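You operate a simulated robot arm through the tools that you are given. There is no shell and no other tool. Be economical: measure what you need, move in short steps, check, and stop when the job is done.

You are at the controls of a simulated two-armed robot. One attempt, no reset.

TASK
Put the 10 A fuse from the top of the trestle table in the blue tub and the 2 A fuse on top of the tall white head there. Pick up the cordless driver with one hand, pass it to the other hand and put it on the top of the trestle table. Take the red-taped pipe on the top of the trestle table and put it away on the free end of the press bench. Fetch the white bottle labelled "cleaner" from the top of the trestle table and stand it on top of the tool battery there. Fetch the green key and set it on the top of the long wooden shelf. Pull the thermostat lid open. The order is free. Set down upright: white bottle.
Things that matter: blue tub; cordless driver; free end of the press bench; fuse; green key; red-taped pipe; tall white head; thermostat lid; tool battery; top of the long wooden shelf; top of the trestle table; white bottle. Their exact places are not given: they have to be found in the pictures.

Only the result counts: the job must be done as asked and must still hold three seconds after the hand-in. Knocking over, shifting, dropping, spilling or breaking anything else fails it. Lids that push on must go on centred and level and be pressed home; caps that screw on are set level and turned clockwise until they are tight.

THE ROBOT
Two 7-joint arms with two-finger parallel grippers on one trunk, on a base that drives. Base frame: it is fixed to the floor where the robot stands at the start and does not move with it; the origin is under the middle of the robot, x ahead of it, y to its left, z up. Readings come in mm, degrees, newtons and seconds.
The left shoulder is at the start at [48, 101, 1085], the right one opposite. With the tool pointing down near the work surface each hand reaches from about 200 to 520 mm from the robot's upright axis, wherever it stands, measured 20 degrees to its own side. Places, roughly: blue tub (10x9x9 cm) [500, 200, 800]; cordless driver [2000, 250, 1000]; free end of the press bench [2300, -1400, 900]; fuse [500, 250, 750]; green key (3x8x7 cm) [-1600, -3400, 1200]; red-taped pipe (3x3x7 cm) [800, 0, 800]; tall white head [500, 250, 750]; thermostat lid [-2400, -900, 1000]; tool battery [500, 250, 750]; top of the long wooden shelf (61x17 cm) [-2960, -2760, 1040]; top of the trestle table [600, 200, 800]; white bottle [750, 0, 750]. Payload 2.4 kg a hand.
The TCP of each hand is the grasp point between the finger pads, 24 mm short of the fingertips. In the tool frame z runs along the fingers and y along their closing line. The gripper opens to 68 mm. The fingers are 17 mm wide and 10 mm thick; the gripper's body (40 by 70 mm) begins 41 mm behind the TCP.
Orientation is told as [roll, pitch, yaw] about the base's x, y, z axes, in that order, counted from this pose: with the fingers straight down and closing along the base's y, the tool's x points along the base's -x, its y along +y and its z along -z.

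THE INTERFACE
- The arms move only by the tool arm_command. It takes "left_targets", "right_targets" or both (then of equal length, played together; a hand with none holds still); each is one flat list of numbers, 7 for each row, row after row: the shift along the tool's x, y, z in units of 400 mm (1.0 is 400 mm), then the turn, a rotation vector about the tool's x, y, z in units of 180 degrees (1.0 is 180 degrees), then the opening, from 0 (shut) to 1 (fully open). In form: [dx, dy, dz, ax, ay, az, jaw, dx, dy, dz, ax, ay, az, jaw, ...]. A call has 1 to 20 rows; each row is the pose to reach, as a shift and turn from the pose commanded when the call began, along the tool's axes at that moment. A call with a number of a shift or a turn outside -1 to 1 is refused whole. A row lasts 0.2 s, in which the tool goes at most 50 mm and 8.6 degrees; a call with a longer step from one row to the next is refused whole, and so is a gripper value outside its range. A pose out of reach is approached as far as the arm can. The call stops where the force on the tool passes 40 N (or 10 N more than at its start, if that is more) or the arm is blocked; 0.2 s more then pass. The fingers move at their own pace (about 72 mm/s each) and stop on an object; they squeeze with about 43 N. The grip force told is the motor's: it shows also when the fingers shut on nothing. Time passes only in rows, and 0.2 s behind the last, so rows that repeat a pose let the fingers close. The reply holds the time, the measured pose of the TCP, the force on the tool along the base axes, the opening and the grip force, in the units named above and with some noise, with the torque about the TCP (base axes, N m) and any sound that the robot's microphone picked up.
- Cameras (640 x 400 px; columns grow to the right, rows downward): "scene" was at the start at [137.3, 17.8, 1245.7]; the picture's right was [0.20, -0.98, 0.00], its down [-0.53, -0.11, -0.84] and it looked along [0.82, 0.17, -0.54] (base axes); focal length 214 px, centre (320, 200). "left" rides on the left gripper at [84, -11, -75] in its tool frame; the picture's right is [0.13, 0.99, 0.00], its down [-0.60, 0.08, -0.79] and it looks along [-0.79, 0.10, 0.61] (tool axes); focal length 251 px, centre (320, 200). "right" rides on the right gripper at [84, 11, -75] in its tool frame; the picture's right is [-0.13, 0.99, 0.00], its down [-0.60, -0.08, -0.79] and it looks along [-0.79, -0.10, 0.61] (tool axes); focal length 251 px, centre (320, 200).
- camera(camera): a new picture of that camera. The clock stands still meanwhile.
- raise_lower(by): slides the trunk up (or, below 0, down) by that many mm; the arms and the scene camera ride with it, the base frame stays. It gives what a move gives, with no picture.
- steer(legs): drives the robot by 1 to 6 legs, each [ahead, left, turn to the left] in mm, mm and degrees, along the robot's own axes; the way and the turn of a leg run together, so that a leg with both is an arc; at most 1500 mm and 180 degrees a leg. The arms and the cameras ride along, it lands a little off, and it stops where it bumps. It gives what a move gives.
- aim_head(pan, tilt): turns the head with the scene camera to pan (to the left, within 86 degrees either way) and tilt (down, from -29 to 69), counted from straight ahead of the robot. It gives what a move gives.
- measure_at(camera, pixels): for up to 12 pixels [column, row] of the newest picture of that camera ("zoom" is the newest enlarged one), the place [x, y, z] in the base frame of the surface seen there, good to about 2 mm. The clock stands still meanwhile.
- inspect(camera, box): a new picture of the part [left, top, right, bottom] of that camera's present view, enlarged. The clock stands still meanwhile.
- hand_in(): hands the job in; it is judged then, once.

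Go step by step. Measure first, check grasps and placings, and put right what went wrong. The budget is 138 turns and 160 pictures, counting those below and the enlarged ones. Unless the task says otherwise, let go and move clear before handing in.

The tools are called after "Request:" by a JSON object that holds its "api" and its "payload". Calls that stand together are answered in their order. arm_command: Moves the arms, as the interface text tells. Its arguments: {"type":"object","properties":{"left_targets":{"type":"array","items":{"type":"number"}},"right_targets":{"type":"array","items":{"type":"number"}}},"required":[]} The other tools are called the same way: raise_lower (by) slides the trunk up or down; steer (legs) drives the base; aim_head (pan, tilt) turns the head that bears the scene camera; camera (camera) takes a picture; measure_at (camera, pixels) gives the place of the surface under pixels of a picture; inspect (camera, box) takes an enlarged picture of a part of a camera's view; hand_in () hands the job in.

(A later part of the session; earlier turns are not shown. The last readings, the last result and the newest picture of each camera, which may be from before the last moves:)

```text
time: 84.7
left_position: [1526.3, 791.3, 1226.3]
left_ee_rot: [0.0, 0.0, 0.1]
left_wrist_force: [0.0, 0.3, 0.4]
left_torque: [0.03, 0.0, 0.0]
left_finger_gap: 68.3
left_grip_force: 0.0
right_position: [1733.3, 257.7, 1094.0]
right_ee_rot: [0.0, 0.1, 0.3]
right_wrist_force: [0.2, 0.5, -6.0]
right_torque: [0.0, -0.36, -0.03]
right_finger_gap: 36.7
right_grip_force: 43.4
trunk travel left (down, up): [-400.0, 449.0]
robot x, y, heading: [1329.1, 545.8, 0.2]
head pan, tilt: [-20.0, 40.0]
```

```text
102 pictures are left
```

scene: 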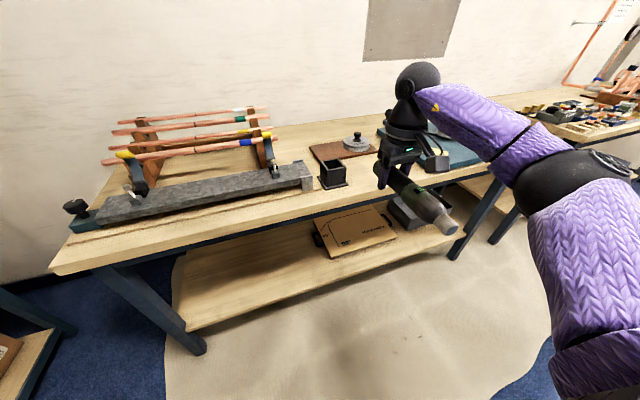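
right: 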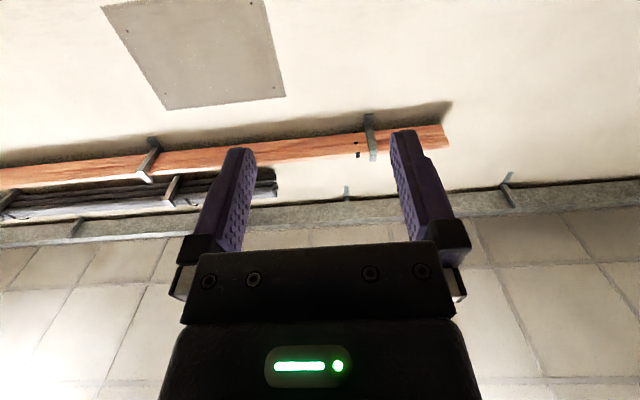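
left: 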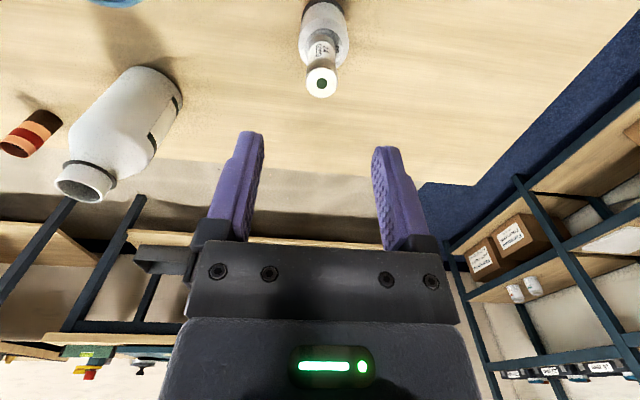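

Now I'll bring the right hand to the centreline, rolling 40° so its fingers point inward.

Request:
{"api": "arm_command", "payload": {"right_targets": [0, 0.08, 0, -0.025, 0, 0, 0, 0, 0.16, 0, -0.05, 0, 0, 0, 0, 0.24, 0, -0.075, 0, 0, 0, 0, 0.32, 0, -0.1, 0, 0, 0, 0, 0.4, 0, -0.125, 0, 0, 0, 0, 0.48, 0, -0.15, 0, 0, 0, 0, 0.56, 0, -0.175, 0, 0, 0, 0, 0.64, 0, -0.2, 0, 0, 0, 0, 0.7, 0, -0.225, 0, 0, 0]}}

Request:
{"api": "aim_head", "payload": {"pan": 0, "tilt": 45}}

Request:
{"api": "camera", "payload": {"camera": "scene"}}

```text
time: 86.7
left_position: [1526.7, 792.6, 1226.6]
left_ee_rot: [-0.1, 0.0, 0.1]
left_wrist_force: [-0.5, -0.2, 0.1]
left_torque: [0.05, -0.01, -0.02]
left_finger_gap: 68.0
left_grip_force: 0.0
right_position: [1729.5, 536.6, 1094.1]
right_ee_rot: [40.6, 0.0, 0.3]
right_wrist_force: [-0.1, 1.1, -6.5]
right_torque: [0.01, -0.36, -0.01]
right_finger_gap: 36.2
right_grip_force: 43.2
trunk travel left (down, up): [-400.0, 449.0]
robot x, y, heading: [1326.9, 551.1, 0.3]
head pan, tilt: [-20.0, 40.0]
```

```text
time: 87.6
left_position: [1526.5, 791.8, 1226.9]
left_ee_rot: [0.0, 0.0, 0.1]
left_wrist_force: [0.4, 0.0, 0.1]
left_torque: [-0.01, 0.02, 0.03]
left_finger_gap: 67.7
left_grip_force: 0.1
right_position: [1730.6, 536.2, 1094.0]
right_ee_rot: [40.6, 0.1, 0.3]
right_wrist_force: [-0.5, 0.1, -5.7]
right_torque: [0.0, -0.31, -0.02]
right_finger_gap: 36.5
right_grip_force: 42.9
trunk travel left (down, up): [-400.0, 449.0]
robot x, y, heading: [1330.7, 544.9, 0.1]
head pan, tilt: [0.0, 45.0]
```

```text
101 pictures are left
```

scene: 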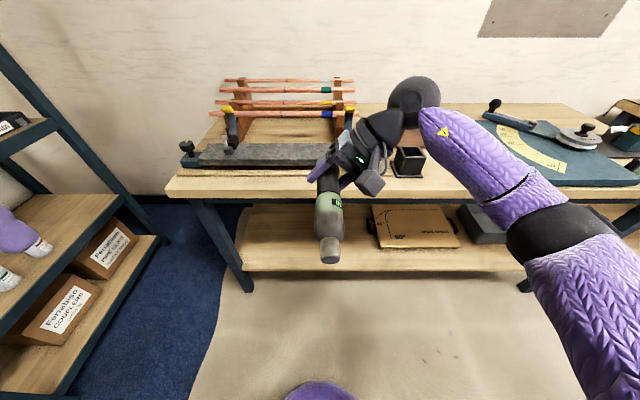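

The handover pose is reached. I'll measure the driver body: green part (328,215), chuck (329,238), nose (330,258).

Request:
{"api": "measure_at", "payload": {"camera": "scene", "pixels": [[330, 258], [329, 235], [318, 215], [328, 215], [340, 215], [329, 200], [328, 190], [318, 240], [341, 240]]}}

Request:
{"api": "arm_command", "payload": {"left_targets": [-0.05, 0, 0, 0.037, 0, 0, 1, -0.1, 0, 0, 0.074, 0, 0, 1, -0.15, 0, 0, 0.111, 0, 0, 1, -0.2, 0, 0, 0.148, 0, 0, 1, -0.25, 0, 0, 0.185, 0, 0, 1, -0.3, 0, 0, 0.222, 0, 0, 1]}}

```text
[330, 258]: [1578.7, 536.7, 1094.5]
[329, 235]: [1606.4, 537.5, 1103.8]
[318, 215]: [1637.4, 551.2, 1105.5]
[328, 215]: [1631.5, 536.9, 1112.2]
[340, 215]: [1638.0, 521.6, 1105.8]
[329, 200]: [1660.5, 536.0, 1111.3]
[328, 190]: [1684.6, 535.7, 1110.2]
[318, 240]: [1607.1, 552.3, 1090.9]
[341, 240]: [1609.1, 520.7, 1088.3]
```

```text
time: 89.0
left_position: [1646.5, 792.5, 1226.3]
left_ee_rot: [-40.1, -0.1, 0.1]
left_wrist_force: [0.2, 1.1, -0.5]
left_torque: [0.01, 0.0, -0.01]
left_finger_gap: 68.0
left_grip_force: 0.0
right_position: [1730.8, 535.6, 1093.7]
right_ee_rot: [40.5, 0.1, 0.3]
right_wrist_force: [0.2, 0.4, -5.4]
right_torque: [0.0, -0.34, -0.01]
right_finger_gap: 36.1
right_grip_force: 42.9
trunk travel left (down, up): [-400.0, 449.0]
robot x, y, heading: [1330.6, 549.5, 0.1]
head pan, tilt: [0.0, 45.0]
```

The driver axis is at y≈536.5, z≈1093, with its green lower body over x 1625–1685. I'll move the left hand (rolled −40) to line up for a grip at x≈1655, stopping about 127 mm short.

Request:
{"api": "arm_command", "payload": {"left_targets": [-0.01, -0.09, 0.05, 0, 0, 0, 1, -0.02, -0.18, 0.1, 0, 0, 0, 1, -0.021, -0.276, 0.15, 0, 0, 0, 1, -0.021, -0.276, 0.25, 0, 0, 0, 1, -0.021, -0.276, 0.35, 0, 0, 0, 1]}}

Request:
{"api": "camera", "payload": {"camera": "scene"}}

Request:
{"api": "camera", "payload": {"camera": "left"}}

```text
time: 90.2
left_position: [1656.4, 619.3, 1194.1]
left_ee_rot: [-39.9, 0.0, 0.1]
left_wrist_force: [-0.4, 0.2, 0.9]
left_torque: [0.0, 0.01, 0.02]
left_finger_gap: 67.9
left_grip_force: 0.2
right_position: [1730.5, 534.9, 1094.5]
right_ee_rot: [40.5, 0.1, 0.3]
right_wrist_force: [0.5, 0.9, -5.4]
right_torque: [0.01, -0.31, -0.01]
right_finger_gap: 36.7
right_grip_force: 43.2
trunk travel left (down, up): [-400.0, 449.0]
robot x, y, heading: [1330.4, 549.6, -0.1]
head pan, tilt: [0.0, 45.0]
```

```text
100 pictures are left
```

scene: 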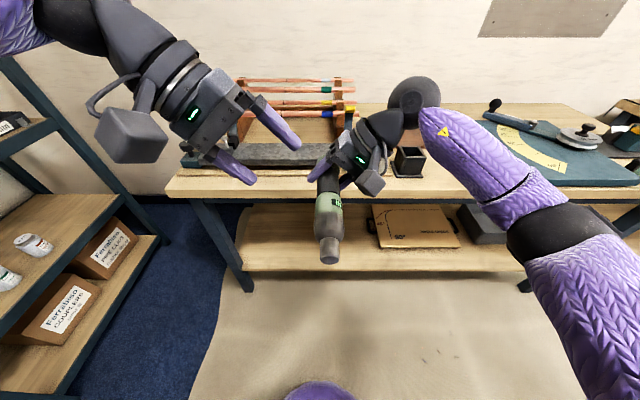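

```text
99 pictures are left
```

left: 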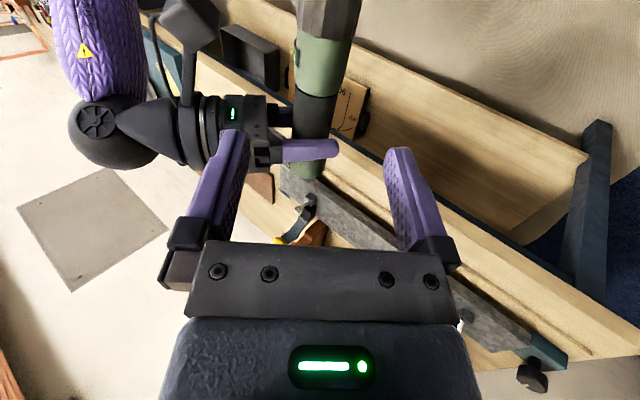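

It's aligned: 130 mm to go along the fingers. I'll advance, close on the green body, and check.

Request:
{"api": "arm_command", "payload": {"left_targets": [0, 0.002, 0.11, 0, 0, 0, 1, 0, 0.004, 0.22, 0, 0, 0, 1, 0, 0.004, 0.324, 0, 0, 0, 1, 0, 0.004, 0.324, 0, 0, 0, 0, 0, 0.004, 0.324, 0, 0, 0, 0, 0, 0.004, 0.324, 0, 0, 0, 0]}}

Request:
{"api": "camera", "payload": {"camera": "scene"}}

```text
time: 91.6
left_position: [1656.6, 534.6, 1091.4]
left_ee_rot: [-40.0, -0.1, 0.1]
left_wrist_force: [0.7, 4.3, 0.8]
left_torque: [0.14, -0.07, -0.22]
left_finger_gap: 41.6
left_grip_force: 43.1
right_position: [1730.6, 536.5, 1094.9]
right_ee_rot: [40.5, 0.1, 0.3]
right_wrist_force: [0.2, -4.2, 0.1]
right_torque: [-0.15, 0.13, 0.54]
right_finger_gap: 36.4
right_grip_force: 42.7
trunk travel left (down, up): [-400.0, 449.0]
robot x, y, heading: [1330.1, 544.6, 0.3]
head pan, tilt: [0.0, 45.0]
```

```text
98 pictures are left
```

scene: 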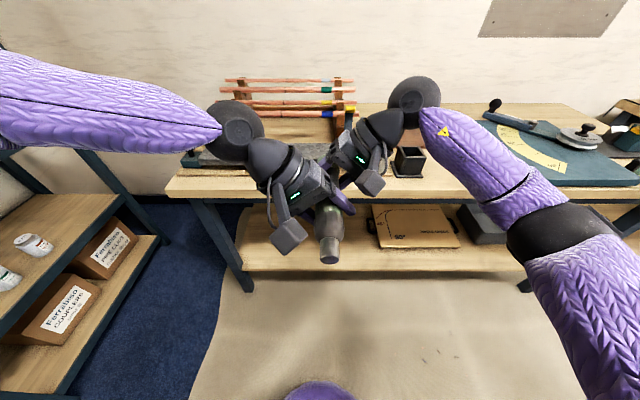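

Both hands hold the driver (gaps 41.6 and 36.4). I'll open the right hand and withdraw it along its fingers.

Request:
{"api": "arm_command", "payload": {"right_targets": [0, 0, 0, 0, 0, 0, 0.8, 0, 0, 0, 0, 0, 0, 0.9, 0, 0, -0.1, 0, 0, 0, 0.9, 0, 0, -0.2, 0, 0, 0, 0.9, 0, 0, -0.3, 0, 0, 0, 0.9, 0, 0, -0.4, 0, 0, 0, 0.9]}}

Request:
{"api": "camera", "payload": {"camera": "scene"}}

```text
time: 93.0
left_position: [1656.5, 534.7, 1091.0]
left_ee_rot: [-40.0, 0.0, 0.1]
left_wrist_force: [0.1, 0.0, -0.8]
left_torque: [-0.02, 0.07, -0.04]
left_finger_gap: 41.4
left_grip_force: 42.8
right_position: [1733.5, 430.9, 1218.1]
right_ee_rot: [40.6, 0.2, 0.2]
right_wrist_force: [0.2, -0.5, 0.2]
right_torque: [0.0, 0.03, -0.01]
right_finger_gap: 61.4
right_grip_force: 0.0
trunk travel left (down, up): [-400.0, 449.0]
robot x, y, heading: [1331.7, 549.2, -0.2]
head pan, tilt: [0.0, 45.0]
```

```text
97 pictures are left
```

scene: 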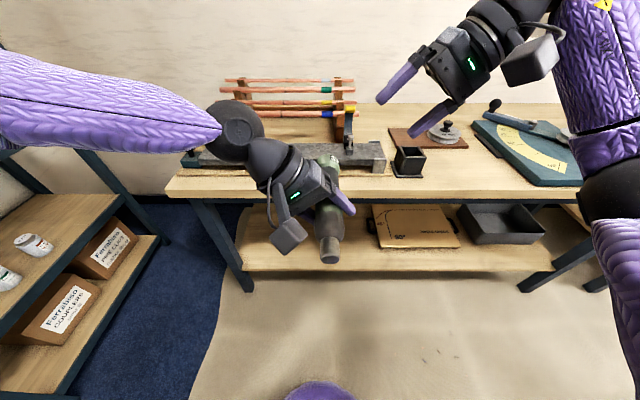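

The left hand alone holds the driver now. I'll level both hands and tuck them, then turn to face the table.

Request:
{"api": "arm_command", "payload": {"left_targets": [0.0, 0.05, -0.025, -0.037, 0, 0, 0, 0.02, 0.1, -0.05, -0.074, 0, 0, 0, 0.04, 0.15, -0.075, -0.111, 0, 0, 0, 0.06, 0.2, -0.1, -0.148, 0, 0, 0, 0.08, 0.25, -0.125, -0.185, 0, 0, 0, 0.1, 0.3, -0.15, -0.222, 0, 0, 0], "right_targets": [0.05, -0.04, 0, 0.037, 0, 0, 0.9, 0.1, -0.08, 0, 0.075, 0, 0, 0.9, 0.15, -0.12, 0, 0.113, 0, 0, 0.9, 0.2, -0.16, 0, 0.15, 0, 0, 0.9, 0.25, -0.2, 0, 0.187, 0, 0, 0.9, 0.3, -0.25, 0, 0.225, 0, 0, 0.9]}}

Request:
{"api": "steer", "payload": {"legs": [[0, 0, 90], [0, 0, 90]]}}

Request:
{"api": "camera", "payload": {"camera": "scene"}}

```text
time: 94.4
left_position: [1612.3, 667.9, 1056.2]
left_ee_rot: [0.1, 0.0, 0.2]
left_wrist_force: [0.3, -0.4, 0.7]
left_torque: [0.0, 0.09, 0.02]
left_finger_gap: 41.1
left_grip_force: 42.7
right_position: [1611.0, 354.5, 1150.7]
right_ee_rot: [0.0, 0.1, 0.3]
right_wrist_force: [0.5, 0.5, -0.6]
right_torque: [0.02, -0.02, 0.03]
right_finger_gap: 61.2
right_grip_force: 0.0
trunk travel left (down, up): [-400.0, 449.0]
robot x, y, heading: [1332.6, 549.9, -0.1]
head pan, tilt: [0.0, 45.0]
```

```text
time: 102.4
left_position: [1049.1, 427.3, 1057.2]
left_ee_rot: [0.0, 0.0, -179.3]
left_wrist_force: [-0.2, -0.7, -1.1]
left_torque: [0.01, -0.07, 0.0]
left_finger_gap: 41.4
left_grip_force: 42.5
right_position: [1048.5, 739.0, 1151.5]
right_ee_rot: [0.1, 0.0, -179.2]
right_wrist_force: [-0.2, 0.1, 0.6]
right_torque: [-0.03, 0.0, -0.02]
right_finger_gap: 61.4
right_grip_force: 0.3
trunk travel left (down, up): [-400.0, 449.0]
robot x, y, heading: [1331.1, 549.7, -179.6]
head pan, tilt: [0.0, 45.0]
```

```text
96 pictures are left
```

scene: 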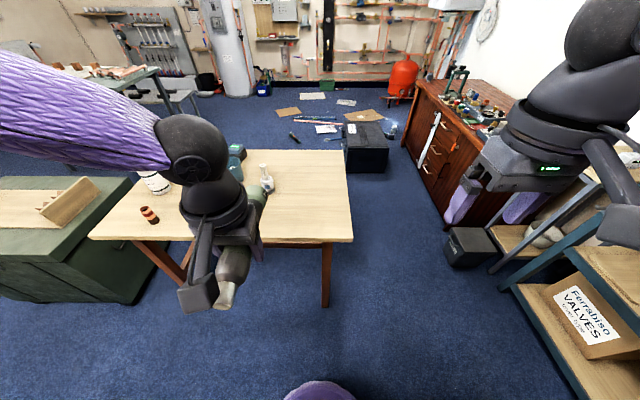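

I'm facing the table from the far side with the driver in the left hand. The free area at about (680,490) on the table suits it, so I'll drive ahead 221 and right 70.

Request:
{"api": "steer", "payload": {"legs": [[0, -70, -0.4], [221, 0, 0]]}}

Request:
{"api": "camera", "payload": {"camera": "scene"}}

```text
time: 104.7
left_position: [829.2, 495.1, 1057.6]
left_ee_rot: [-0.1, 0.1, -179.3]
left_wrist_force: [-0.8, -0.9, -0.3]
left_torque: [-0.02, -0.1, -0.01]
left_finger_gap: 41.4
left_grip_force: 43.2
right_position: [826.8, 807.3, 1150.5]
right_ee_rot: [0.0, 0.1, -179.2]
right_wrist_force: [-0.2, -0.2, 0.4]
right_torque: [0.01, -0.02, 0.02]
right_finger_gap: 61.2
right_grip_force: 0.0
trunk travel left (down, up): [-400.0, 449.0]
robot x, y, heading: [1110.5, 617.9, -179.2]
head pan, tilt: [0.0, 45.0]
```

```text
95 pictures are left
```

scene: 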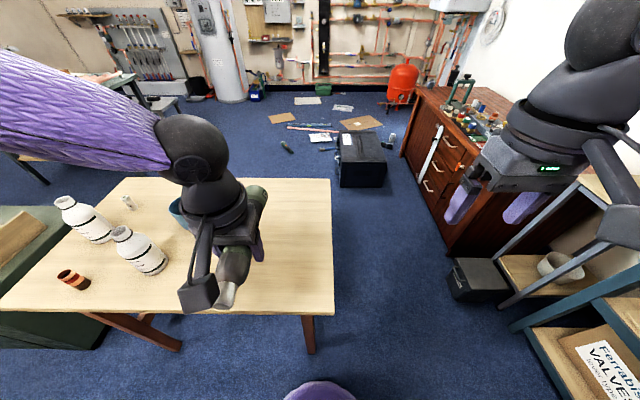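

The head/fuse stack is to the left and the target spot is clear. I'll lower the trunk 100, then move the left hand ahead 145 and down to about z 830.

Request:
{"api": "raise_lower", "payload": {"by": -100}}

Request:
{"api": "arm_command", "payload": {"left_targets": [-0.11, 0, 0, 0, 0, 0, 0, -0.22, 0, 0, 0, 0, 0, 0, -0.33, 0, 0, 0, 0, 0, 0, -0.3625, 0, 0.07, 0, 0, 0, 0, -0.3625, 0, 0.19, 0, 0, 0, 0, -0.3625, 0, 0.31, 0, 0, 0, 0]}}

Request:
{"api": "camera", "payload": {"camera": "scene"}}

Request:
{"api": "camera", "payload": {"camera": "left"}}

```text
time: 106.0
left_position: [828.5, 495.8, 957.1]
left_ee_rot: [0.0, 0.0, -179.2]
left_wrist_force: [-0.2, 0.6, 0.7]
left_torque: [0.01, -0.05, -0.02]
left_finger_gap: 41.2
left_grip_force: 43.1
right_position: [827.8, 806.0, 1049.7]
right_ee_rot: [-0.1, 0.0, -179.1]
right_wrist_force: [-0.5, 0.2, 0.2]
right_torque: [0.0, -0.01, 0.02]
right_finger_gap: 61.0
right_grip_force: 0.0
trunk travel left (down, up): [-300.0, 550.0]
robot x, y, heading: [1109.8, 613.0, -179.2]
head pan, tilt: [0.0, 45.0]
```

```text
time: 107.5
left_position: [713.7, 465.0, 853.4]
left_ee_rot: [0.0, -0.1, -179.2]
left_wrist_force: [-0.6, -0.3, 0.3]
left_torque: [-0.02, -0.11, 0.02]
left_finger_gap: 41.6
left_grip_force: 43.5
left hand out of reach, approached as far as the arm can: row 4, 5, 6
right_position: [827.7, 807.0, 1050.8]
right_ee_rot: [0.0, 0.0, -179.1]
right_wrist_force: [0.5, 1.0, 0.5]
right_torque: [-0.01, 0.04, 0.0]
right_finger_gap: 61.3
right_grip_force: 0.0
trunk travel left (down, up): [-300.0, 550.0]
robot x, y, heading: [1110.0, 615.4, -179.4]
head pan, tilt: [0.0, 45.0]
```

```text
94 pictures are left
```

scene: 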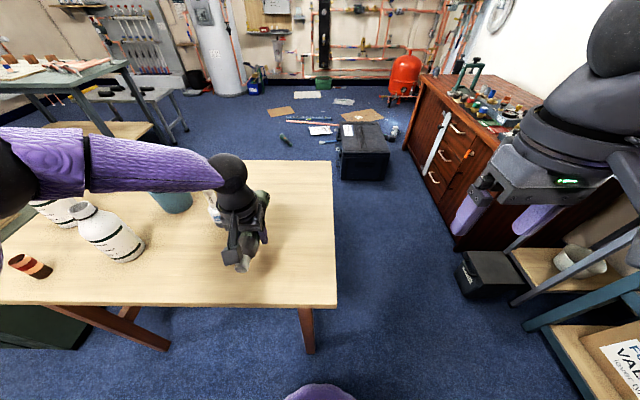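

```text
93 pictures are left
```

left: 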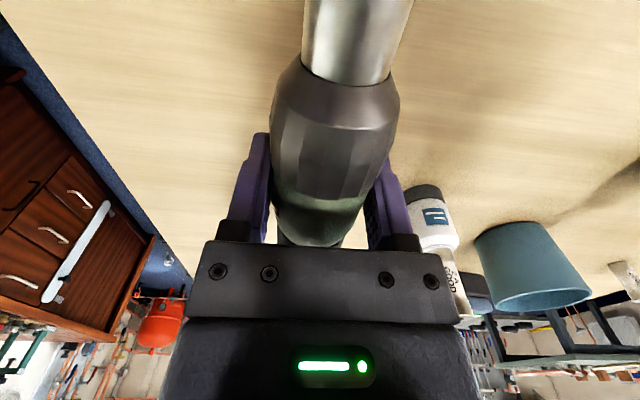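

The hand drifted toward y 465 because it is near the centreline limit. I'll drive ahead 45 and right 45 so the spot lies properly on the left hand's side.

Request:
{"api": "steer", "payload": {"legs": [[45, -45, -0.6]]}}

Request:
{"api": "arm_command", "payload": {"left_targets": [0, 0, 0.05, 0, 0, 0, 0, 0, 0, 0.1, 0, 0, 0, 0]}}

Request:
{"api": "inspect", "payload": {"camera": "scene", "box": [130, 130, 350, 330]}}

```text
time: 108.4
left_position: [665.9, 514.5, 855.0]
left_ee_rot: [-0.1, 0.0, -179.9]
left_wrist_force: [-0.2, 0.3, 0.4]
left_torque: [0.0, -0.08, -0.01]
left_finger_gap: 41.5
left_grip_force: 42.6
right_position: [783.8, 855.6, 1050.1]
right_ee_rot: [0.0, 0.1, -179.8]
right_wrist_force: [-0.4, 0.8, 0.8]
right_torque: [0.01, 0.0, 0.02]
right_finger_gap: 61.4
right_grip_force: 0.1
trunk travel left (down, up): [-300.0, 550.0]
robot x, y, heading: [1066.9, 663.5, -180.0]
head pan, tilt: [0.0, 45.0]
```

```text
time: 109.0
left_position: [681.5, 502.2, 827.1]
left_ee_rot: [-0.2, -0.1, -179.9]
left_wrist_force: [-0.2, 0.1, -0.2]
left_torque: [0.02, -0.11, 0.0]
left_finger_gap: 41.3
left_grip_force: 43.3
left hand out of reach, approached as far as the arm can: row 1, 2
right_position: [784.4, 855.1, 1049.8]
right_ee_rot: [0.0, 0.1, -179.7]
right_wrist_force: [0.1, 0.8, -0.3]
right_torque: [0.01, -0.02, 0.01]
right_finger_gap: 61.0
right_grip_force: 0.0
trunk travel left (down, up): [-300.0, 550.0]
robot x, y, heading: [1066.4, 660.1, -179.7]
head pan, tilt: [0.0, 45.0]
```

```text
2.00 times, centred on (240, 230) of scene
```

zoom: 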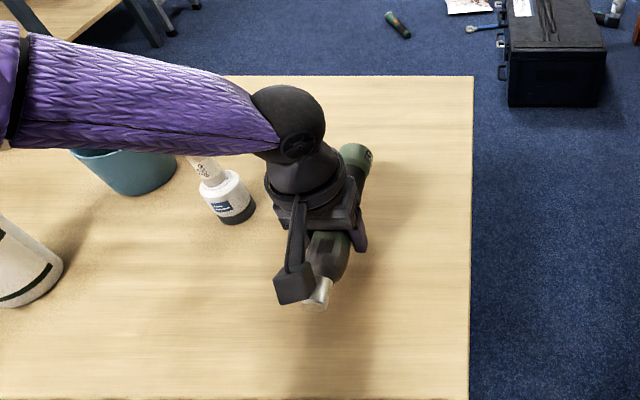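

The arm is at its reach limit here, so the trunk can do the last 43 mm. First I'll check how high the left forearm is above the tub and bottles.

Request:
{"api": "measure_at", "payload": {"camera": "zoom", "pixels": [[40, 100], [40, 145], [150, 140], [240, 145], [360, 155], [330, 300], [8, 100]]}}

Request:
{"api": "raise_lower", "payload": {"by": -30}}

```text
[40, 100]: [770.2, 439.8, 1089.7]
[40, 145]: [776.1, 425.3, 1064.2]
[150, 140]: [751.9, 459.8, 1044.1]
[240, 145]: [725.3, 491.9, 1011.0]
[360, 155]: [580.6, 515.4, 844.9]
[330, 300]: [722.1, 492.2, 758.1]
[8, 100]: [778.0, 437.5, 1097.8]
```

```text
time: 109.8
left_position: [680.1, 502.1, 797.8]
left_ee_rot: [-0.1, -0.2, -179.9]
left_wrist_force: [0.1, -0.5, 0.1]
left_torque: [0.04, -0.03, 0.0]
left_finger_gap: 41.2
left_grip_force: 42.5
right_position: [785.1, 855.8, 1021.9]
right_ee_rot: [0.0, 0.0, -179.9]
right_wrist_force: [0.6, 0.2, 0.7]
right_torque: [0.02, 0.0, -0.01]
right_finger_gap: 61.1
right_grip_force: 0.0
trunk travel left (down, up): [-270.0, 580.0]
robot x, y, heading: [1068.8, 661.9, -179.9]
head pan, tilt: [0.0, 45.0]
```

The forearm is well clear (z>1000). I'll lower 12 mm more and check the force.

Request:
{"api": "raise_lower", "payload": {"by": -12}}

Request:
{"api": "inspect", "payload": {"camera": "scene", "box": [230, 180, 350, 300]}}

```text
time: 110.4
left_position: [679.9, 502.1, 785.7]
left_ee_rot: [-0.1, -0.1, -180.0]
left_wrist_force: [-0.2, -0.2, -0.4]
left_torque: [0.0, -0.09, -0.04]
left_finger_gap: 41.3
left_grip_force: 43.1
right_position: [785.8, 854.1, 1009.0]
right_ee_rot: [0.0, 0.1, -179.7]
right_wrist_force: [0.0, -1.3, 0.3]
right_torque: [-0.02, -0.01, 0.01]
right_finger_gap: 61.2
right_grip_force: 0.0
trunk travel left (down, up): [-258.0, 592.0]
robot x, y, heading: [1061.9, 656.7, -179.9]
head pan, tilt: [0.0, 45.0]
```

```text
3.33 times, centred on (290, 240) of scene
```

zoom: 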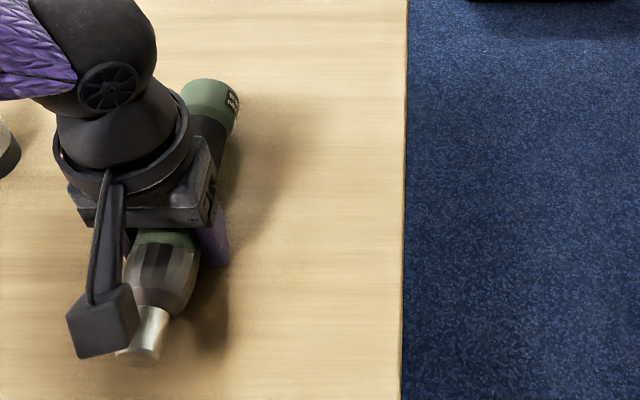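

Two more mm down, then I'll open and let the driver settle between the fingers.

Request:
{"api": "raise_lower", "payload": {"by": -2}}

Request:
{"api": "arm_command", "payload": {"left_targets": [0, 0, 0, 0, 0, 0, 0.7, 0, 0, 0, 0, 0, 0, 0.7, 0, 0, 0, 0, 0, 0, 0.9, 0, 0, 0, 0, 0, 0, 0.9, 0, 0, 0, 0, 0, 0, 0.9]}}

Request:
{"api": "camera", "payload": {"camera": "left"}}

Request:
{"api": "inspect", "payload": {"camera": "scene", "box": [230, 180, 350, 300]}}

```text
time: 110.9
left_position: [680.5, 502.1, 784.3]
left_ee_rot: [-0.1, -0.1, -179.9]
left_wrist_force: [0.0, 0.0, -0.5]
left_torque: [-0.09, -0.04, 0.02]
left_finger_gap: 41.6
left_grip_force: 42.7
right_position: [783.7, 855.3, 1007.0]
right_ee_rot: [0.0, 0.1, -179.7]
right_wrist_force: [-0.2, 0.2, -0.2]
right_torque: [0.05, 0.01, -0.03]
right_finger_gap: 61.0
right_grip_force: 0.0
trunk travel left (down, up): [-256.0, 594.0]
robot x, y, heading: [1065.3, 659.4, -180.0]
head pan, tilt: [0.0, 45.0]
```

```text
time: 112.1
left_position: [680.7, 502.0, 783.6]
left_ee_rot: [0.0, -0.2, -179.9]
left_wrist_force: [-0.5, 0.1, 0.0]
left_torque: [-0.02, 0.0, -0.02]
left_finger_gap: 61.5
left_grip_force: 0.3
right_position: [784.3, 854.4, 1007.0]
right_ee_rot: [0.1, 0.1, -179.6]
right_wrist_force: [-0.6, 0.0, 0.1]
right_torque: [0.01, 0.01, 0.04]
right_finger_gap: 60.9
right_grip_force: 0.0
trunk travel left (down, up): [-256.0, 594.0]
robot x, y, heading: [1066.0, 661.3, -180.2]
head pan, tilt: [0.0, 45.0]
```

```text
90 pictures are left
```

left: 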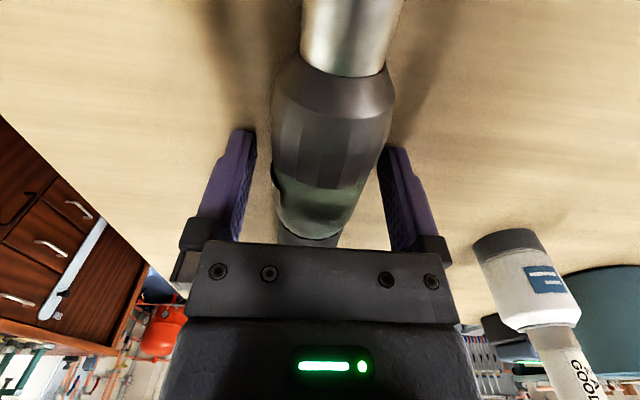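

```text
3.33 times, centred on (290, 240) of scene
```

zoom: 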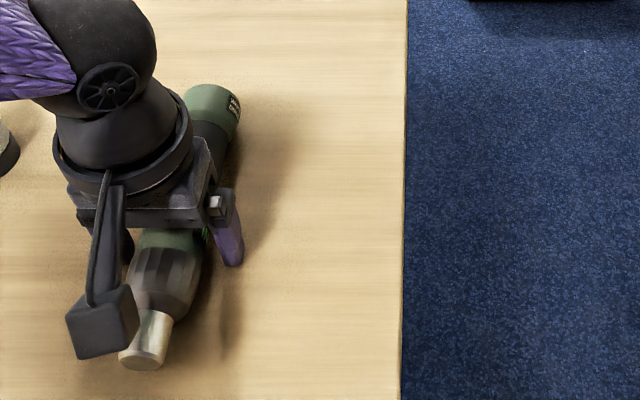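

The driver lies still between the open fingers. I'll raise the trunk to withdraw and check that it doesn't roll.

Request:
{"api": "raise_lower", "payload": {"by": 194}}

Request:
{"api": "camera", "payload": {"camera": "scene"}}

Request:
{"api": "camera", "payload": {"camera": "left"}}

```text
time: 114.2
left_position: [680.8, 501.1, 1002.6]
left_ee_rot: [-0.2, -3.9, -179.9]
left_wrist_force: [-0.2, -0.3, 0.5]
left_torque: [-0.01, 0.02, 0.01]
left_finger_gap: 61.2
left_grip_force: 0.1
right_position: [784.9, 854.2, 1201.0]
right_ee_rot: [0.0, 0.1, -179.7]
right_wrist_force: [0.7, -0.2, -0.8]
right_torque: [0.03, -0.03, 0.01]
right_finger_gap: 61.5
right_grip_force: 0.1
trunk travel left (down, up): [-450.0, 400.0]
robot x, y, heading: [1063.2, 661.3, -180.0]
head pan, tilt: [0.0, 45.0]
```

```text
88 pictures are left
```

scene: 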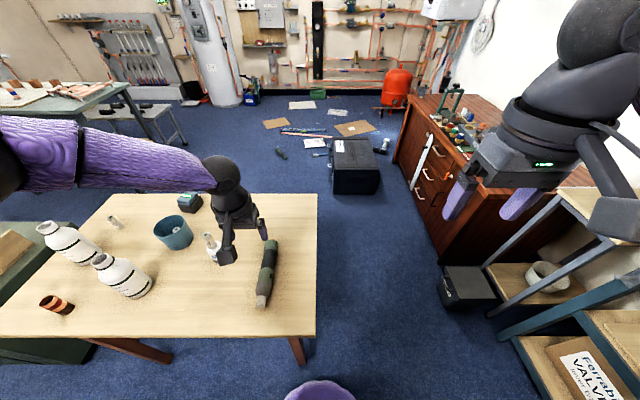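

```text
87 pictures are left
```

left: 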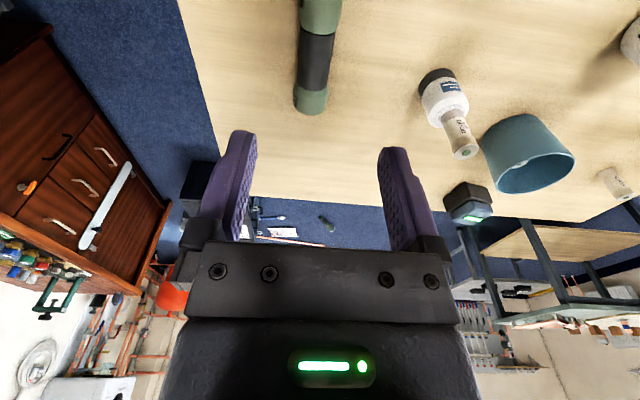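

The driver lies stably at scene (267,272). Next is the cleaner bottle with the right hand: I'll back off and move along the far side to y≈10.

Request:
{"api": "steer", "payload": {"legs": [[-50, 0, 0], [0, 650, 0]]}}

Request:
{"api": "aim_head", "payload": {"pan": 0, "tilt": 50}}

Request:
{"api": "camera", "payload": {"camera": "scene"}}

```text
time: 118.5
left_position: [722.2, -163.6, 1001.9]
left_ee_rot: [-0.2, -3.7, 179.2]
left_wrist_force: [1.0, 0.4, -0.1]
left_torque: [0.02, 0.02, -0.01]
left_finger_gap: 61.2
left_grip_force: 0.0
right_position: [832.8, 188.5, 1200.4]
right_ee_rot: [0.0, 0.1, 179.4]
right_wrist_force: [-0.2, 0.6, -1.2]
right_torque: [-0.03, 0.02, 0.02]
right_finger_gap: 61.1
right_grip_force: 0.1
trunk travel left (down, up): [-450.0, 400.0]
robot x, y, heading: [1110.3, -8.3, 179.1]
head pan, tilt: [0.0, 45.0]
```

```text
time: 119.1
left_position: [721.9, -162.5, 1002.4]
left_ee_rot: [-0.1, -3.7, 179.4]
left_wrist_force: [-0.6, 0.0, -0.2]
left_torque: [0.0, 0.01, -0.02]
left_finger_gap: 61.2
left_grip_force: 0.1
right_position: [832.3, 188.1, 1200.8]
right_ee_rot: [0.0, 0.1, 179.4]
right_wrist_force: [-0.8, -0.6, 0.9]
right_torque: [0.0, 0.05, 0.03]
right_finger_gap: 61.0
right_grip_force: 0.0
trunk travel left (down, up): [-450.0, 400.0]
robot x, y, heading: [1107.8, -8.1, 179.3]
head pan, tilt: [0.0, 50.0]
```

```text
86 pictures are left
```

scene: 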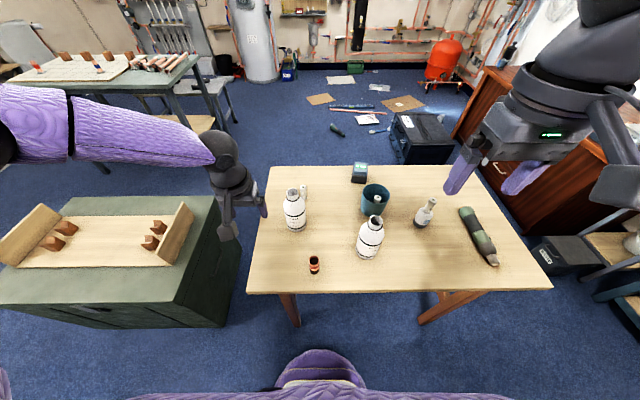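

Bottle A stands at (370,240). I'll confirm its label and measure its profile and the pipe.

Request:
{"api": "inspect", "payload": {"camera": "scene", "box": [270, 180, 400, 280]}}

Request:
{"api": "measure_at", "payload": {"camera": "scene", "pixels": [[376, 220], [357, 245], [383, 247], [370, 257], [369, 222], [383, 222], [360, 230], [385, 232], [314, 257], [309, 265], [320, 265], [360, 178]]}}

```text
4.00 times, centred on (335, 230) of scene
```

zoom: 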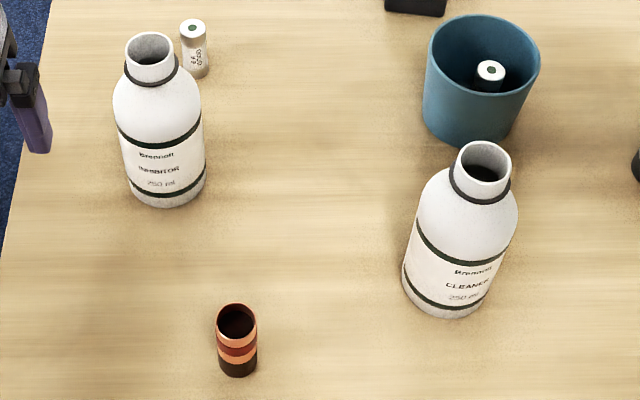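

```text
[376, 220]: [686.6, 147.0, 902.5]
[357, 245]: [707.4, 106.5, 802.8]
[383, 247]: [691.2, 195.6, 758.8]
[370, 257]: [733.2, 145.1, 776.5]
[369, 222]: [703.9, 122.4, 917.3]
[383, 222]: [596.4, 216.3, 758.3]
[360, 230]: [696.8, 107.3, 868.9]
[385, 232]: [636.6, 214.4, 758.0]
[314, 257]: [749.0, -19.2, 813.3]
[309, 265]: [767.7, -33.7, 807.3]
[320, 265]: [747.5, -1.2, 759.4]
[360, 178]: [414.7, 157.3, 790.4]
```

CLEANER is confirmed on the right bottle. I'll take finer profile points on the zoom.

Request:
{"api": "measure_at", "payload": {"camera": "zoom", "pixels": [[458, 152], [509, 158], [484, 144], [484, 180], [456, 180], [416, 220], [516, 222], [405, 270], [450, 300], [490, 285], [470, 205], [436, 185]]}}

Request:
{"api": "measure_at", "payload": {"camera": "zoom", "pixels": [[236, 306], [218, 318], [255, 318], [236, 345], [236, 372]]}}

```text
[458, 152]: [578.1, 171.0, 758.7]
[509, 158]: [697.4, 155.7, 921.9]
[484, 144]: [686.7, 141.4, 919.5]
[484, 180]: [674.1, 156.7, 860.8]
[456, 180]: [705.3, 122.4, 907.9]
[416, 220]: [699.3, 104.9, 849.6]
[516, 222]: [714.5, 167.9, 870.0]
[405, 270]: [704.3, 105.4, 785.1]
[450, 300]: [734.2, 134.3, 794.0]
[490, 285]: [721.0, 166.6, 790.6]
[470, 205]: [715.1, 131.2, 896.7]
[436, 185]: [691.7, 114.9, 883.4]
```

```text
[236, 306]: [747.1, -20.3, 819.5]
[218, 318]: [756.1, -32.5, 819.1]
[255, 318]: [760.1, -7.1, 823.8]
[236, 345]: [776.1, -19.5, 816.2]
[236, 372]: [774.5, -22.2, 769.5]
```

Cleaner bottle: neck centre (701,139), neck Ø34 from z≈895 to 920, body Ø64. I'll grip the neck from above. First I'll bring the trunk down 150 with the left hand raised, and move the right hand above the neck.

Request:
{"api": "arm_command", "payload": {"left_targets": [0, 0, -0.1, 0, 0, 0, 0.9, 0, 0, -0.2, 0, 0, 0, 0.9, 0, 0, -0.3, 0, 0, 0, 0.9, 0, 0, -0.35, 0, 0, 0, 0.9], "right_targets": [-0.08, 0.03, 0, 0, 0, 0, 1, -0.16, 0.06, 0, 0, 0, 0, 1, -0.24, 0.09, 0, 0, 0, 0, 1, -0.3275, 0.126, 0, 0, 0, 0, 1]}}

Request:
{"api": "raise_lower", "payload": {"by": -150}}

Request:
{"api": "camera", "payload": {"camera": "right"}}

Request:
{"api": "camera", "payload": {"camera": "scene"}}

```text
time: 120.1
left_position: [732.0, -162.3, 1142.3]
left_ee_rot: [-0.1, -3.8, 179.1]
left_wrist_force: [0.3, 0.3, -1.0]
left_torque: [0.0, 0.0, 0.0]
left_finger_gap: 61.3
left_grip_force: 0.1
right_position: [698.0, 141.0, 1198.6]
right_ee_rot: [-0.1, 0.1, 179.5]
right_wrist_force: [1.2, 0.1, 0.2]
right_torque: [0.01, -0.01, -0.02]
right_finger_gap: 68.0
right_grip_force: 0.2
trunk travel left (down, up): [-450.0, 400.0]
robot x, y, heading: [1110.4, -8.3, 179.1]
head pan, tilt: [0.0, 50.0]
```

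```text
time: 121.9
left_position: [733.5, -164.1, 991.3]
left_ee_rot: [-0.1, -3.9, 179.3]
left_wrist_force: [0.4, -0.1, 0.4]
left_torque: [-0.01, 0.04, -0.02]
left_finger_gap: 61.1
left_grip_force: 0.1
right_position: [701.5, 139.1, 1049.8]
right_ee_rot: [0.0, 0.1, 179.4]
right_wrist_force: [-0.2, -0.8, 0.7]
right_torque: [-0.05, 0.02, -0.02]
right_finger_gap: 68.0
right_grip_force: 0.1
trunk travel left (down, up): [-300.0, 550.0]
robot x, y, heading: [1111.9, -9.8, 179.3]
head pan, tilt: [0.0, 50.0]
```

```text
84 pictures are left
```

right: 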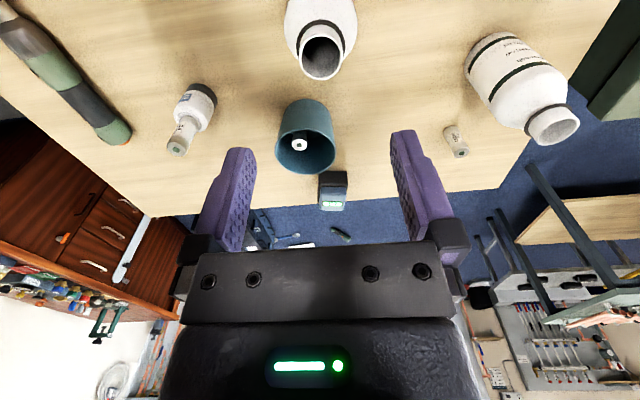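

```text
83 pictures are left
```

scene: 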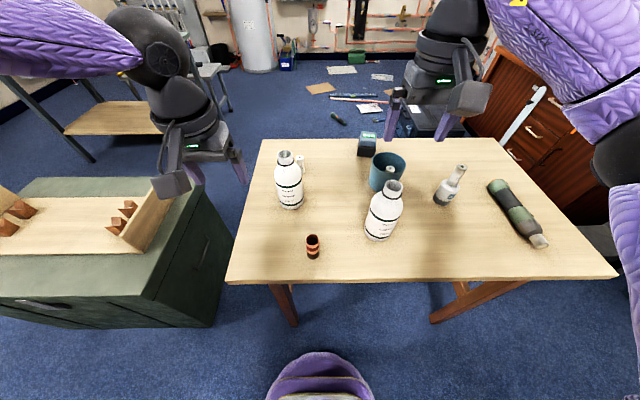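

I'll measure the bottle rim in the right camera at (322,57).

Request:
{"api": "measure_at", "payload": {"camera": "right", "pixels": [[301, 52], [343, 55], [321, 78], [322, 36], [321, 30], [330, 26], [285, 30], [357, 30]]}}

```text
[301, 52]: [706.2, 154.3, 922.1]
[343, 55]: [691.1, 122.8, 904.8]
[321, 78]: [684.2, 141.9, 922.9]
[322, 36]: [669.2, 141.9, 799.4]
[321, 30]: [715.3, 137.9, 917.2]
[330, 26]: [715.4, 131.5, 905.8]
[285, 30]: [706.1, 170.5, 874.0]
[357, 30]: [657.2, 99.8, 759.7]
```

Rim centre (700,138.5), z 922, so the hand is aligned. I'll descend to z≈920 and close on the neck.

Request:
{"api": "arm_command", "payload": {"right_targets": [-0.003, 0, 0.1, 0, 0, 0, 1, -0.003, 0, 0.2, 0, 0, 0, 1, -0.003, 0, 0.28, 0, 0, 0, 1, -0.003, 0, 0.323, 0, 0, 0, 1, -0.003, 0, 0.323, 0, 0, 0, 0.3, -0.003, 0, 0.323, 0, 0, 0, 0, -0.003, 0, 0.323, 0, 0, 0, 0]}}

Request:
{"api": "camera", "payload": {"camera": "right"}}

```text
time: 123.5
left_position: [732.2, -162.8, 991.7]
left_ee_rot: [-0.2, -3.9, 179.2]
left_wrist_force: [-0.4, 0.2, -0.7]
left_torque: [-0.01, -0.02, -0.03]
left_finger_gap: 61.1
left_grip_force: 0.1
right_position: [697.1, 139.5, 920.7]
right_ee_rot: [-0.1, 0.0, 179.4]
right_wrist_force: [-2.2, 0.7, 12.1]
right_torque: [0.05, 0.01, -0.06]
right_finger_gap: 36.8
right_grip_force: 43.1
trunk travel left (down, up): [-300.0, 550.0]
robot x, y, heading: [1109.5, -9.8, 179.1]
head pan, tilt: [0.0, 50.0]
```

```text
82 pictures are left
```

right: 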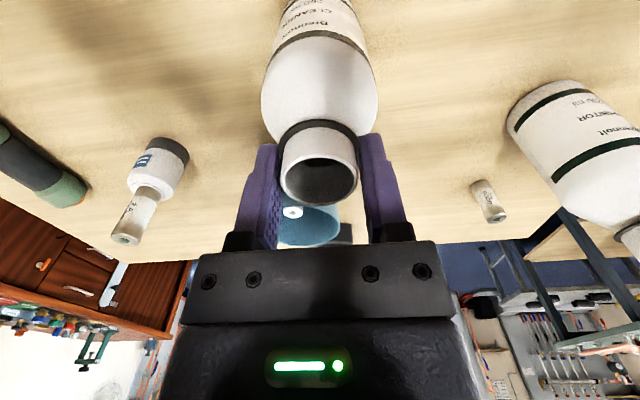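

The neck is gripped (gap 36.8). I'll lift 150 mm and check that it hangs upright.

Request:
{"api": "arm_command", "payload": {"right_targets": [0, 0, -0.05, 0, 0, 0, 0, 0, 0, -0.13, 0, 0, 0, 0, 0, 0, -0.22, 0, 0, 0, 0, 0, 0, -0.31, 0, 0, 0, 0, 0, 0, -0.38, 0, 0, 0, 0]}}

Request:
{"api": "camera", "payload": {"camera": "scene"}}

Request:
{"api": "camera", "payload": {"camera": "right"}}

```text
time: 124.7
left_position: [732.0, -163.5, 991.7]
left_ee_rot: [-0.2, -3.7, 179.3]
left_wrist_force: [1.1, 0.1, 1.0]
left_torque: [0.01, 0.04, 0.03]
left_finger_gap: 61.1
left_grip_force: 0.1
right_position: [698.0, 142.3, 1074.0]
right_ee_rot: [0.0, 0.1, 179.4]
right_wrist_force: [-0.5, 0.2, -0.6]
right_torque: [0.0, 0.02, -0.01]
right_finger_gap: 34.0
right_grip_force: 42.6
trunk travel left (down, up): [-300.0, 550.0]
robot x, y, heading: [1109.0, -6.7, 179.0]
head pan, tilt: [0.0, 50.0]
```

```text
81 pictures are left
```

scene: 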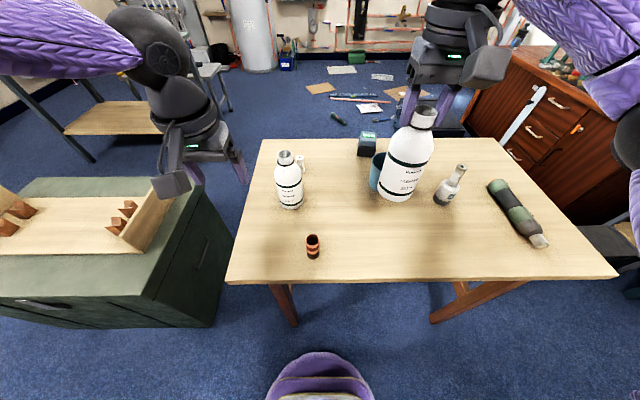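

```text
80 pictures are left
```

right: 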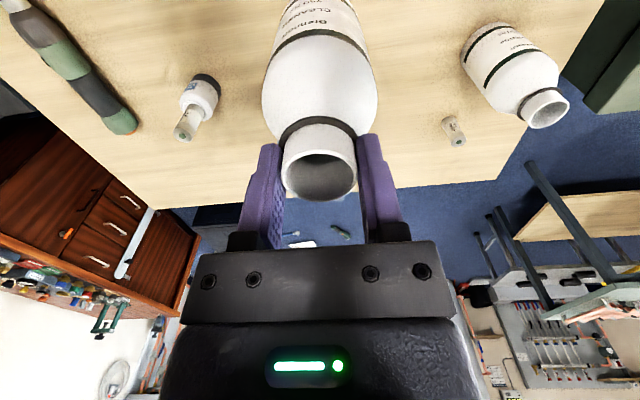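

The bottle hangs upright. I'll measure its bottom in the scene view and move the base right 138 so the pipe comes within the left hand's range.

Request:
{"api": "measure_at", "payload": {"camera": "scene", "pixels": [[397, 199], [397, 190], [382, 192], [420, 108], [411, 112], [434, 112]]}}

Request:
{"api": "steer", "payload": {"legs": [[0, -138, 1]]}}

Request:
{"api": "camera", "payload": {"camera": "left"}}

Request:
{"api": "camera", "payload": {"camera": "scene"}}

```text
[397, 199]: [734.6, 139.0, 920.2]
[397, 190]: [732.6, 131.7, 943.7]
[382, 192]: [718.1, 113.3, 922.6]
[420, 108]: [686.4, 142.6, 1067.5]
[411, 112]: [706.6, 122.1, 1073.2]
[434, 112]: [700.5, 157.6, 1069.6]
```

```text
time: 126.0
left_position: [735.5, -29.6, 991.7]
left_ee_rot: [-0.1, -3.7, -179.7]
left_wrist_force: [-0.7, 1.1, -0.5]
left_torque: [0.03, 0.0, -0.02]
left_finger_gap: 61.2
left_grip_force: 0.1
right_position: [694.8, 276.6, 1073.7]
right_ee_rot: [0.0, 0.2, -179.4]
right_wrist_force: [0.2, -0.1, -1.9]
right_torque: [0.0, -0.01, 0.01]
right_finger_gap: 33.9
right_grip_force: 43.0
trunk travel left (down, up): [-300.0, 550.0]
robot x, y, heading: [1108.2, 131.5, -179.8]
head pan, tilt: [0.0, 50.0]
```

```text
79 pictures are left
```

left: 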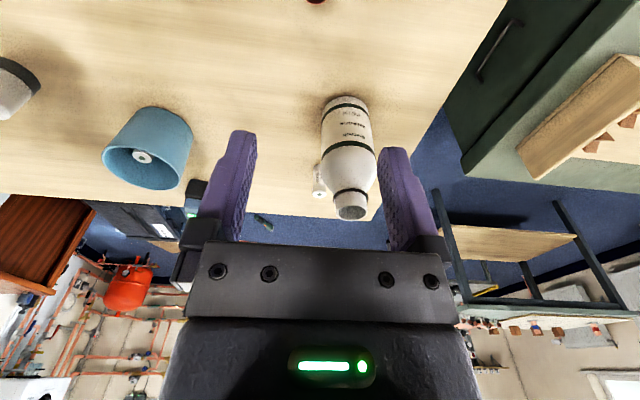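

```text
78 pictures are left
```

scene: 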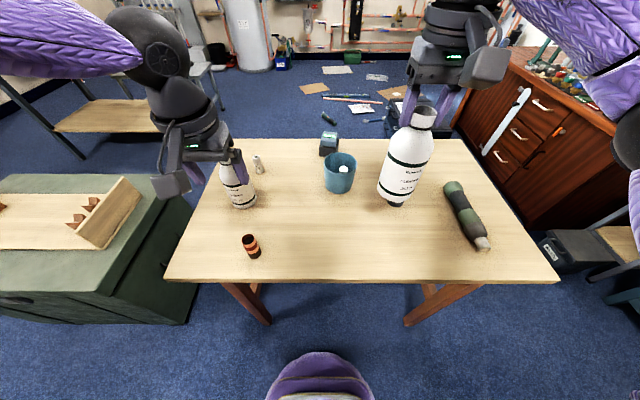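

The left hand sits near the pipe, which is at scene (251,246). I'll measure it finely.

Request:
{"api": "inspect", "payload": {"camera": "scene", "box": [225, 220, 280, 270]}}

```text
8.00 times, centred on (252, 245) of scene
```

zoom: 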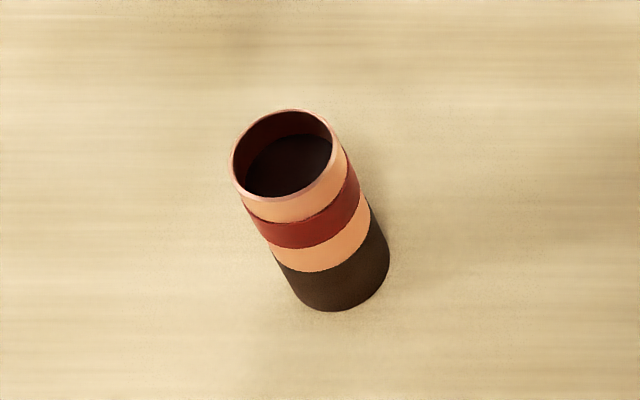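

Request:
{"api": "measure_at", "payload": {"camera": "zoom", "pixels": [[232, 162], [335, 140], [290, 111], [285, 198], [295, 215], [340, 300], [330, 250], [275, 260], [388, 260]]}}

```text
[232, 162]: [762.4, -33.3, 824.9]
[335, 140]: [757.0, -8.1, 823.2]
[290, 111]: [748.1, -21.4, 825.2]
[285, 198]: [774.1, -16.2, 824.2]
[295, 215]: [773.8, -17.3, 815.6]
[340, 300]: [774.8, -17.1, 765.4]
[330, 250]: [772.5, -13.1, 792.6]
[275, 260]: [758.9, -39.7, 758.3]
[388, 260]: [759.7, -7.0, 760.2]
```

Pipe centre is (761,−20), top z 824, Ø27. I'll move the base another 60 mm right so the left arm has room low down, then put the left hand above it with the pitch levelled.

Request:
{"api": "steer", "payload": {"legs": [[0, -60, -0.2]]}}

Request:
{"api": "arm_command", "payload": {"left_targets": [0.03, 0.06, 0.0, 0, 0.01, 0, 1, 0.065, 0.125, 0.0, 0, 0.0206, 0, 1, 0.065, 0.125, 0.1, 0, 0.0206, 0, 1, 0.065, 0.125, 0.2, 0, 0.0206, 0, 1, 0.065, 0.125, 0.3, 0, 0.0206, 0, 1]}}

Request:
{"api": "camera", "payload": {"camera": "left"}}

```text
time: 127.0
left_position: [734.3, 33.8, 992.1]
left_ee_rot: [-0.2, -3.8, -179.9]
left_wrist_force: [0.2, -0.4, -0.4]
left_torque: [0.02, 0.01, 0.01]
left_finger_gap: 61.0
left_grip_force: 0.1
right_position: [696.2, 337.0, 1073.5]
right_ee_rot: [0.1, 0.1, -179.6]
right_wrist_force: [-0.7, 0.3, -2.0]
right_torque: [0.01, 0.0, -0.01]
right_finger_gap: 33.9
right_grip_force: 43.0
trunk travel left (down, up): [-300.0, 550.0]
robot x, y, heading: [1111.0, 191.4, -180.0]
head pan, tilt: [0.0, 50.0]
```

```text
time: 128.2
left_position: [754.2, -18.2, 869.7]
left_ee_rot: [-0.2, -0.1, -179.9]
left_wrist_force: [-0.6, 0.6, 0.9]
left_torque: [0.0, 0.03, 0.01]
left_finger_gap: 68.0
left_grip_force: 0.1
right_position: [696.1, 338.7, 1073.7]
right_ee_rot: [0.0, 0.1, -179.7]
right_wrist_force: [-0.1, 0.6, -1.2]
right_torque: [0.02, 0.02, 0.0]
right_finger_gap: 33.8
right_grip_force: 42.9
trunk travel left (down, up): [-300.0, 550.0]
robot x, y, heading: [1110.8, 190.9, -179.9]
head pan, tilt: [0.0, 50.0]
```

```text
76 pictures are left
```

left: 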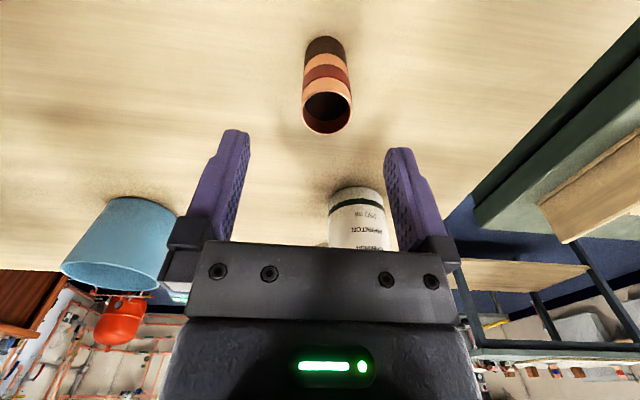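

The pipe is between the fingers at (327,100). I'll shift 7 mm toward me, descend to z≈800, grip and lift.

Request:
{"api": "arm_command", "payload": {"left_targets": [0.017, 0.005, 0.09, 0, 0, 0, 1, 0.017, 0.005, 0.174, 0, 0, 0, 1, 0.017, 0.005, 0.174, 0, 0, 0, 0, 0.017, 0.005, 0.174, 0, 0, 0, 0, 0.017, 0.005, 0.174, 0, 0, 0, 0, 0.017, 0.005, 0.06, 0, 0, 0, 0, 0.017, 0.005, -0.06, 0, 0, 0, 0, 0.017, 0.005, -0.18, 0, 0, 0, 0, 0.017, 0.005, -0.3, 0, 0, 0, 0, 0.017, 0.005, -0.4, 0, 0, 0, 0]}}

Request:
{"api": "camera", "payload": {"camera": "left"}}

Request:
{"api": "camera", "payload": {"camera": "scene"}}

```text
time: 130.4
left_position: [762.8, -22.3, 1029.7]
left_ee_rot: [-0.2, -0.1, -179.9]
left_wrist_force: [-1.2, 0.3, -0.2]
left_torque: [0.03, -0.03, -0.01]
left_finger_gap: 26.8
left_grip_force: 41.6
right_position: [696.1, 337.0, 1074.8]
right_ee_rot: [0.0, 0.1, -179.6]
right_wrist_force: [0.0, 0.4, -1.4]
right_torque: [-0.01, 0.02, 0.01]
right_finger_gap: 33.7
right_grip_force: 43.4
trunk travel left (down, up): [-300.0, 550.0]
robot x, y, heading: [1109.7, 192.6, -180.0]
head pan, tilt: [0.0, 50.0]
```

```text
75 pictures are left
```

left: 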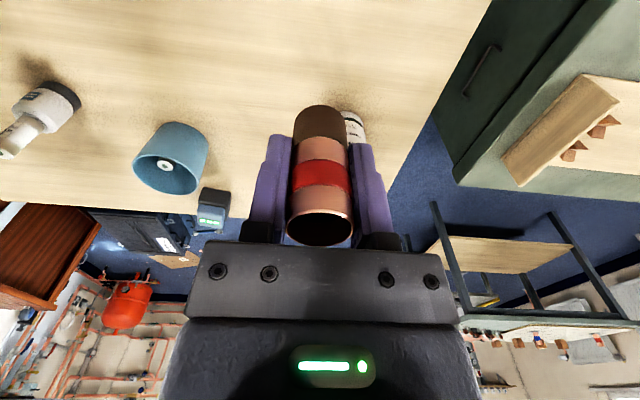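

```text
74 pictures are left
```

scene: 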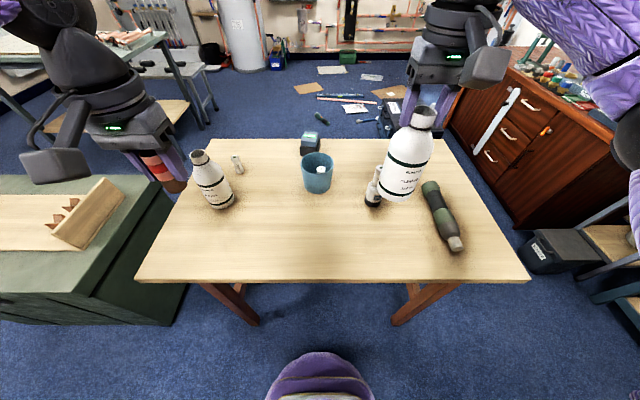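

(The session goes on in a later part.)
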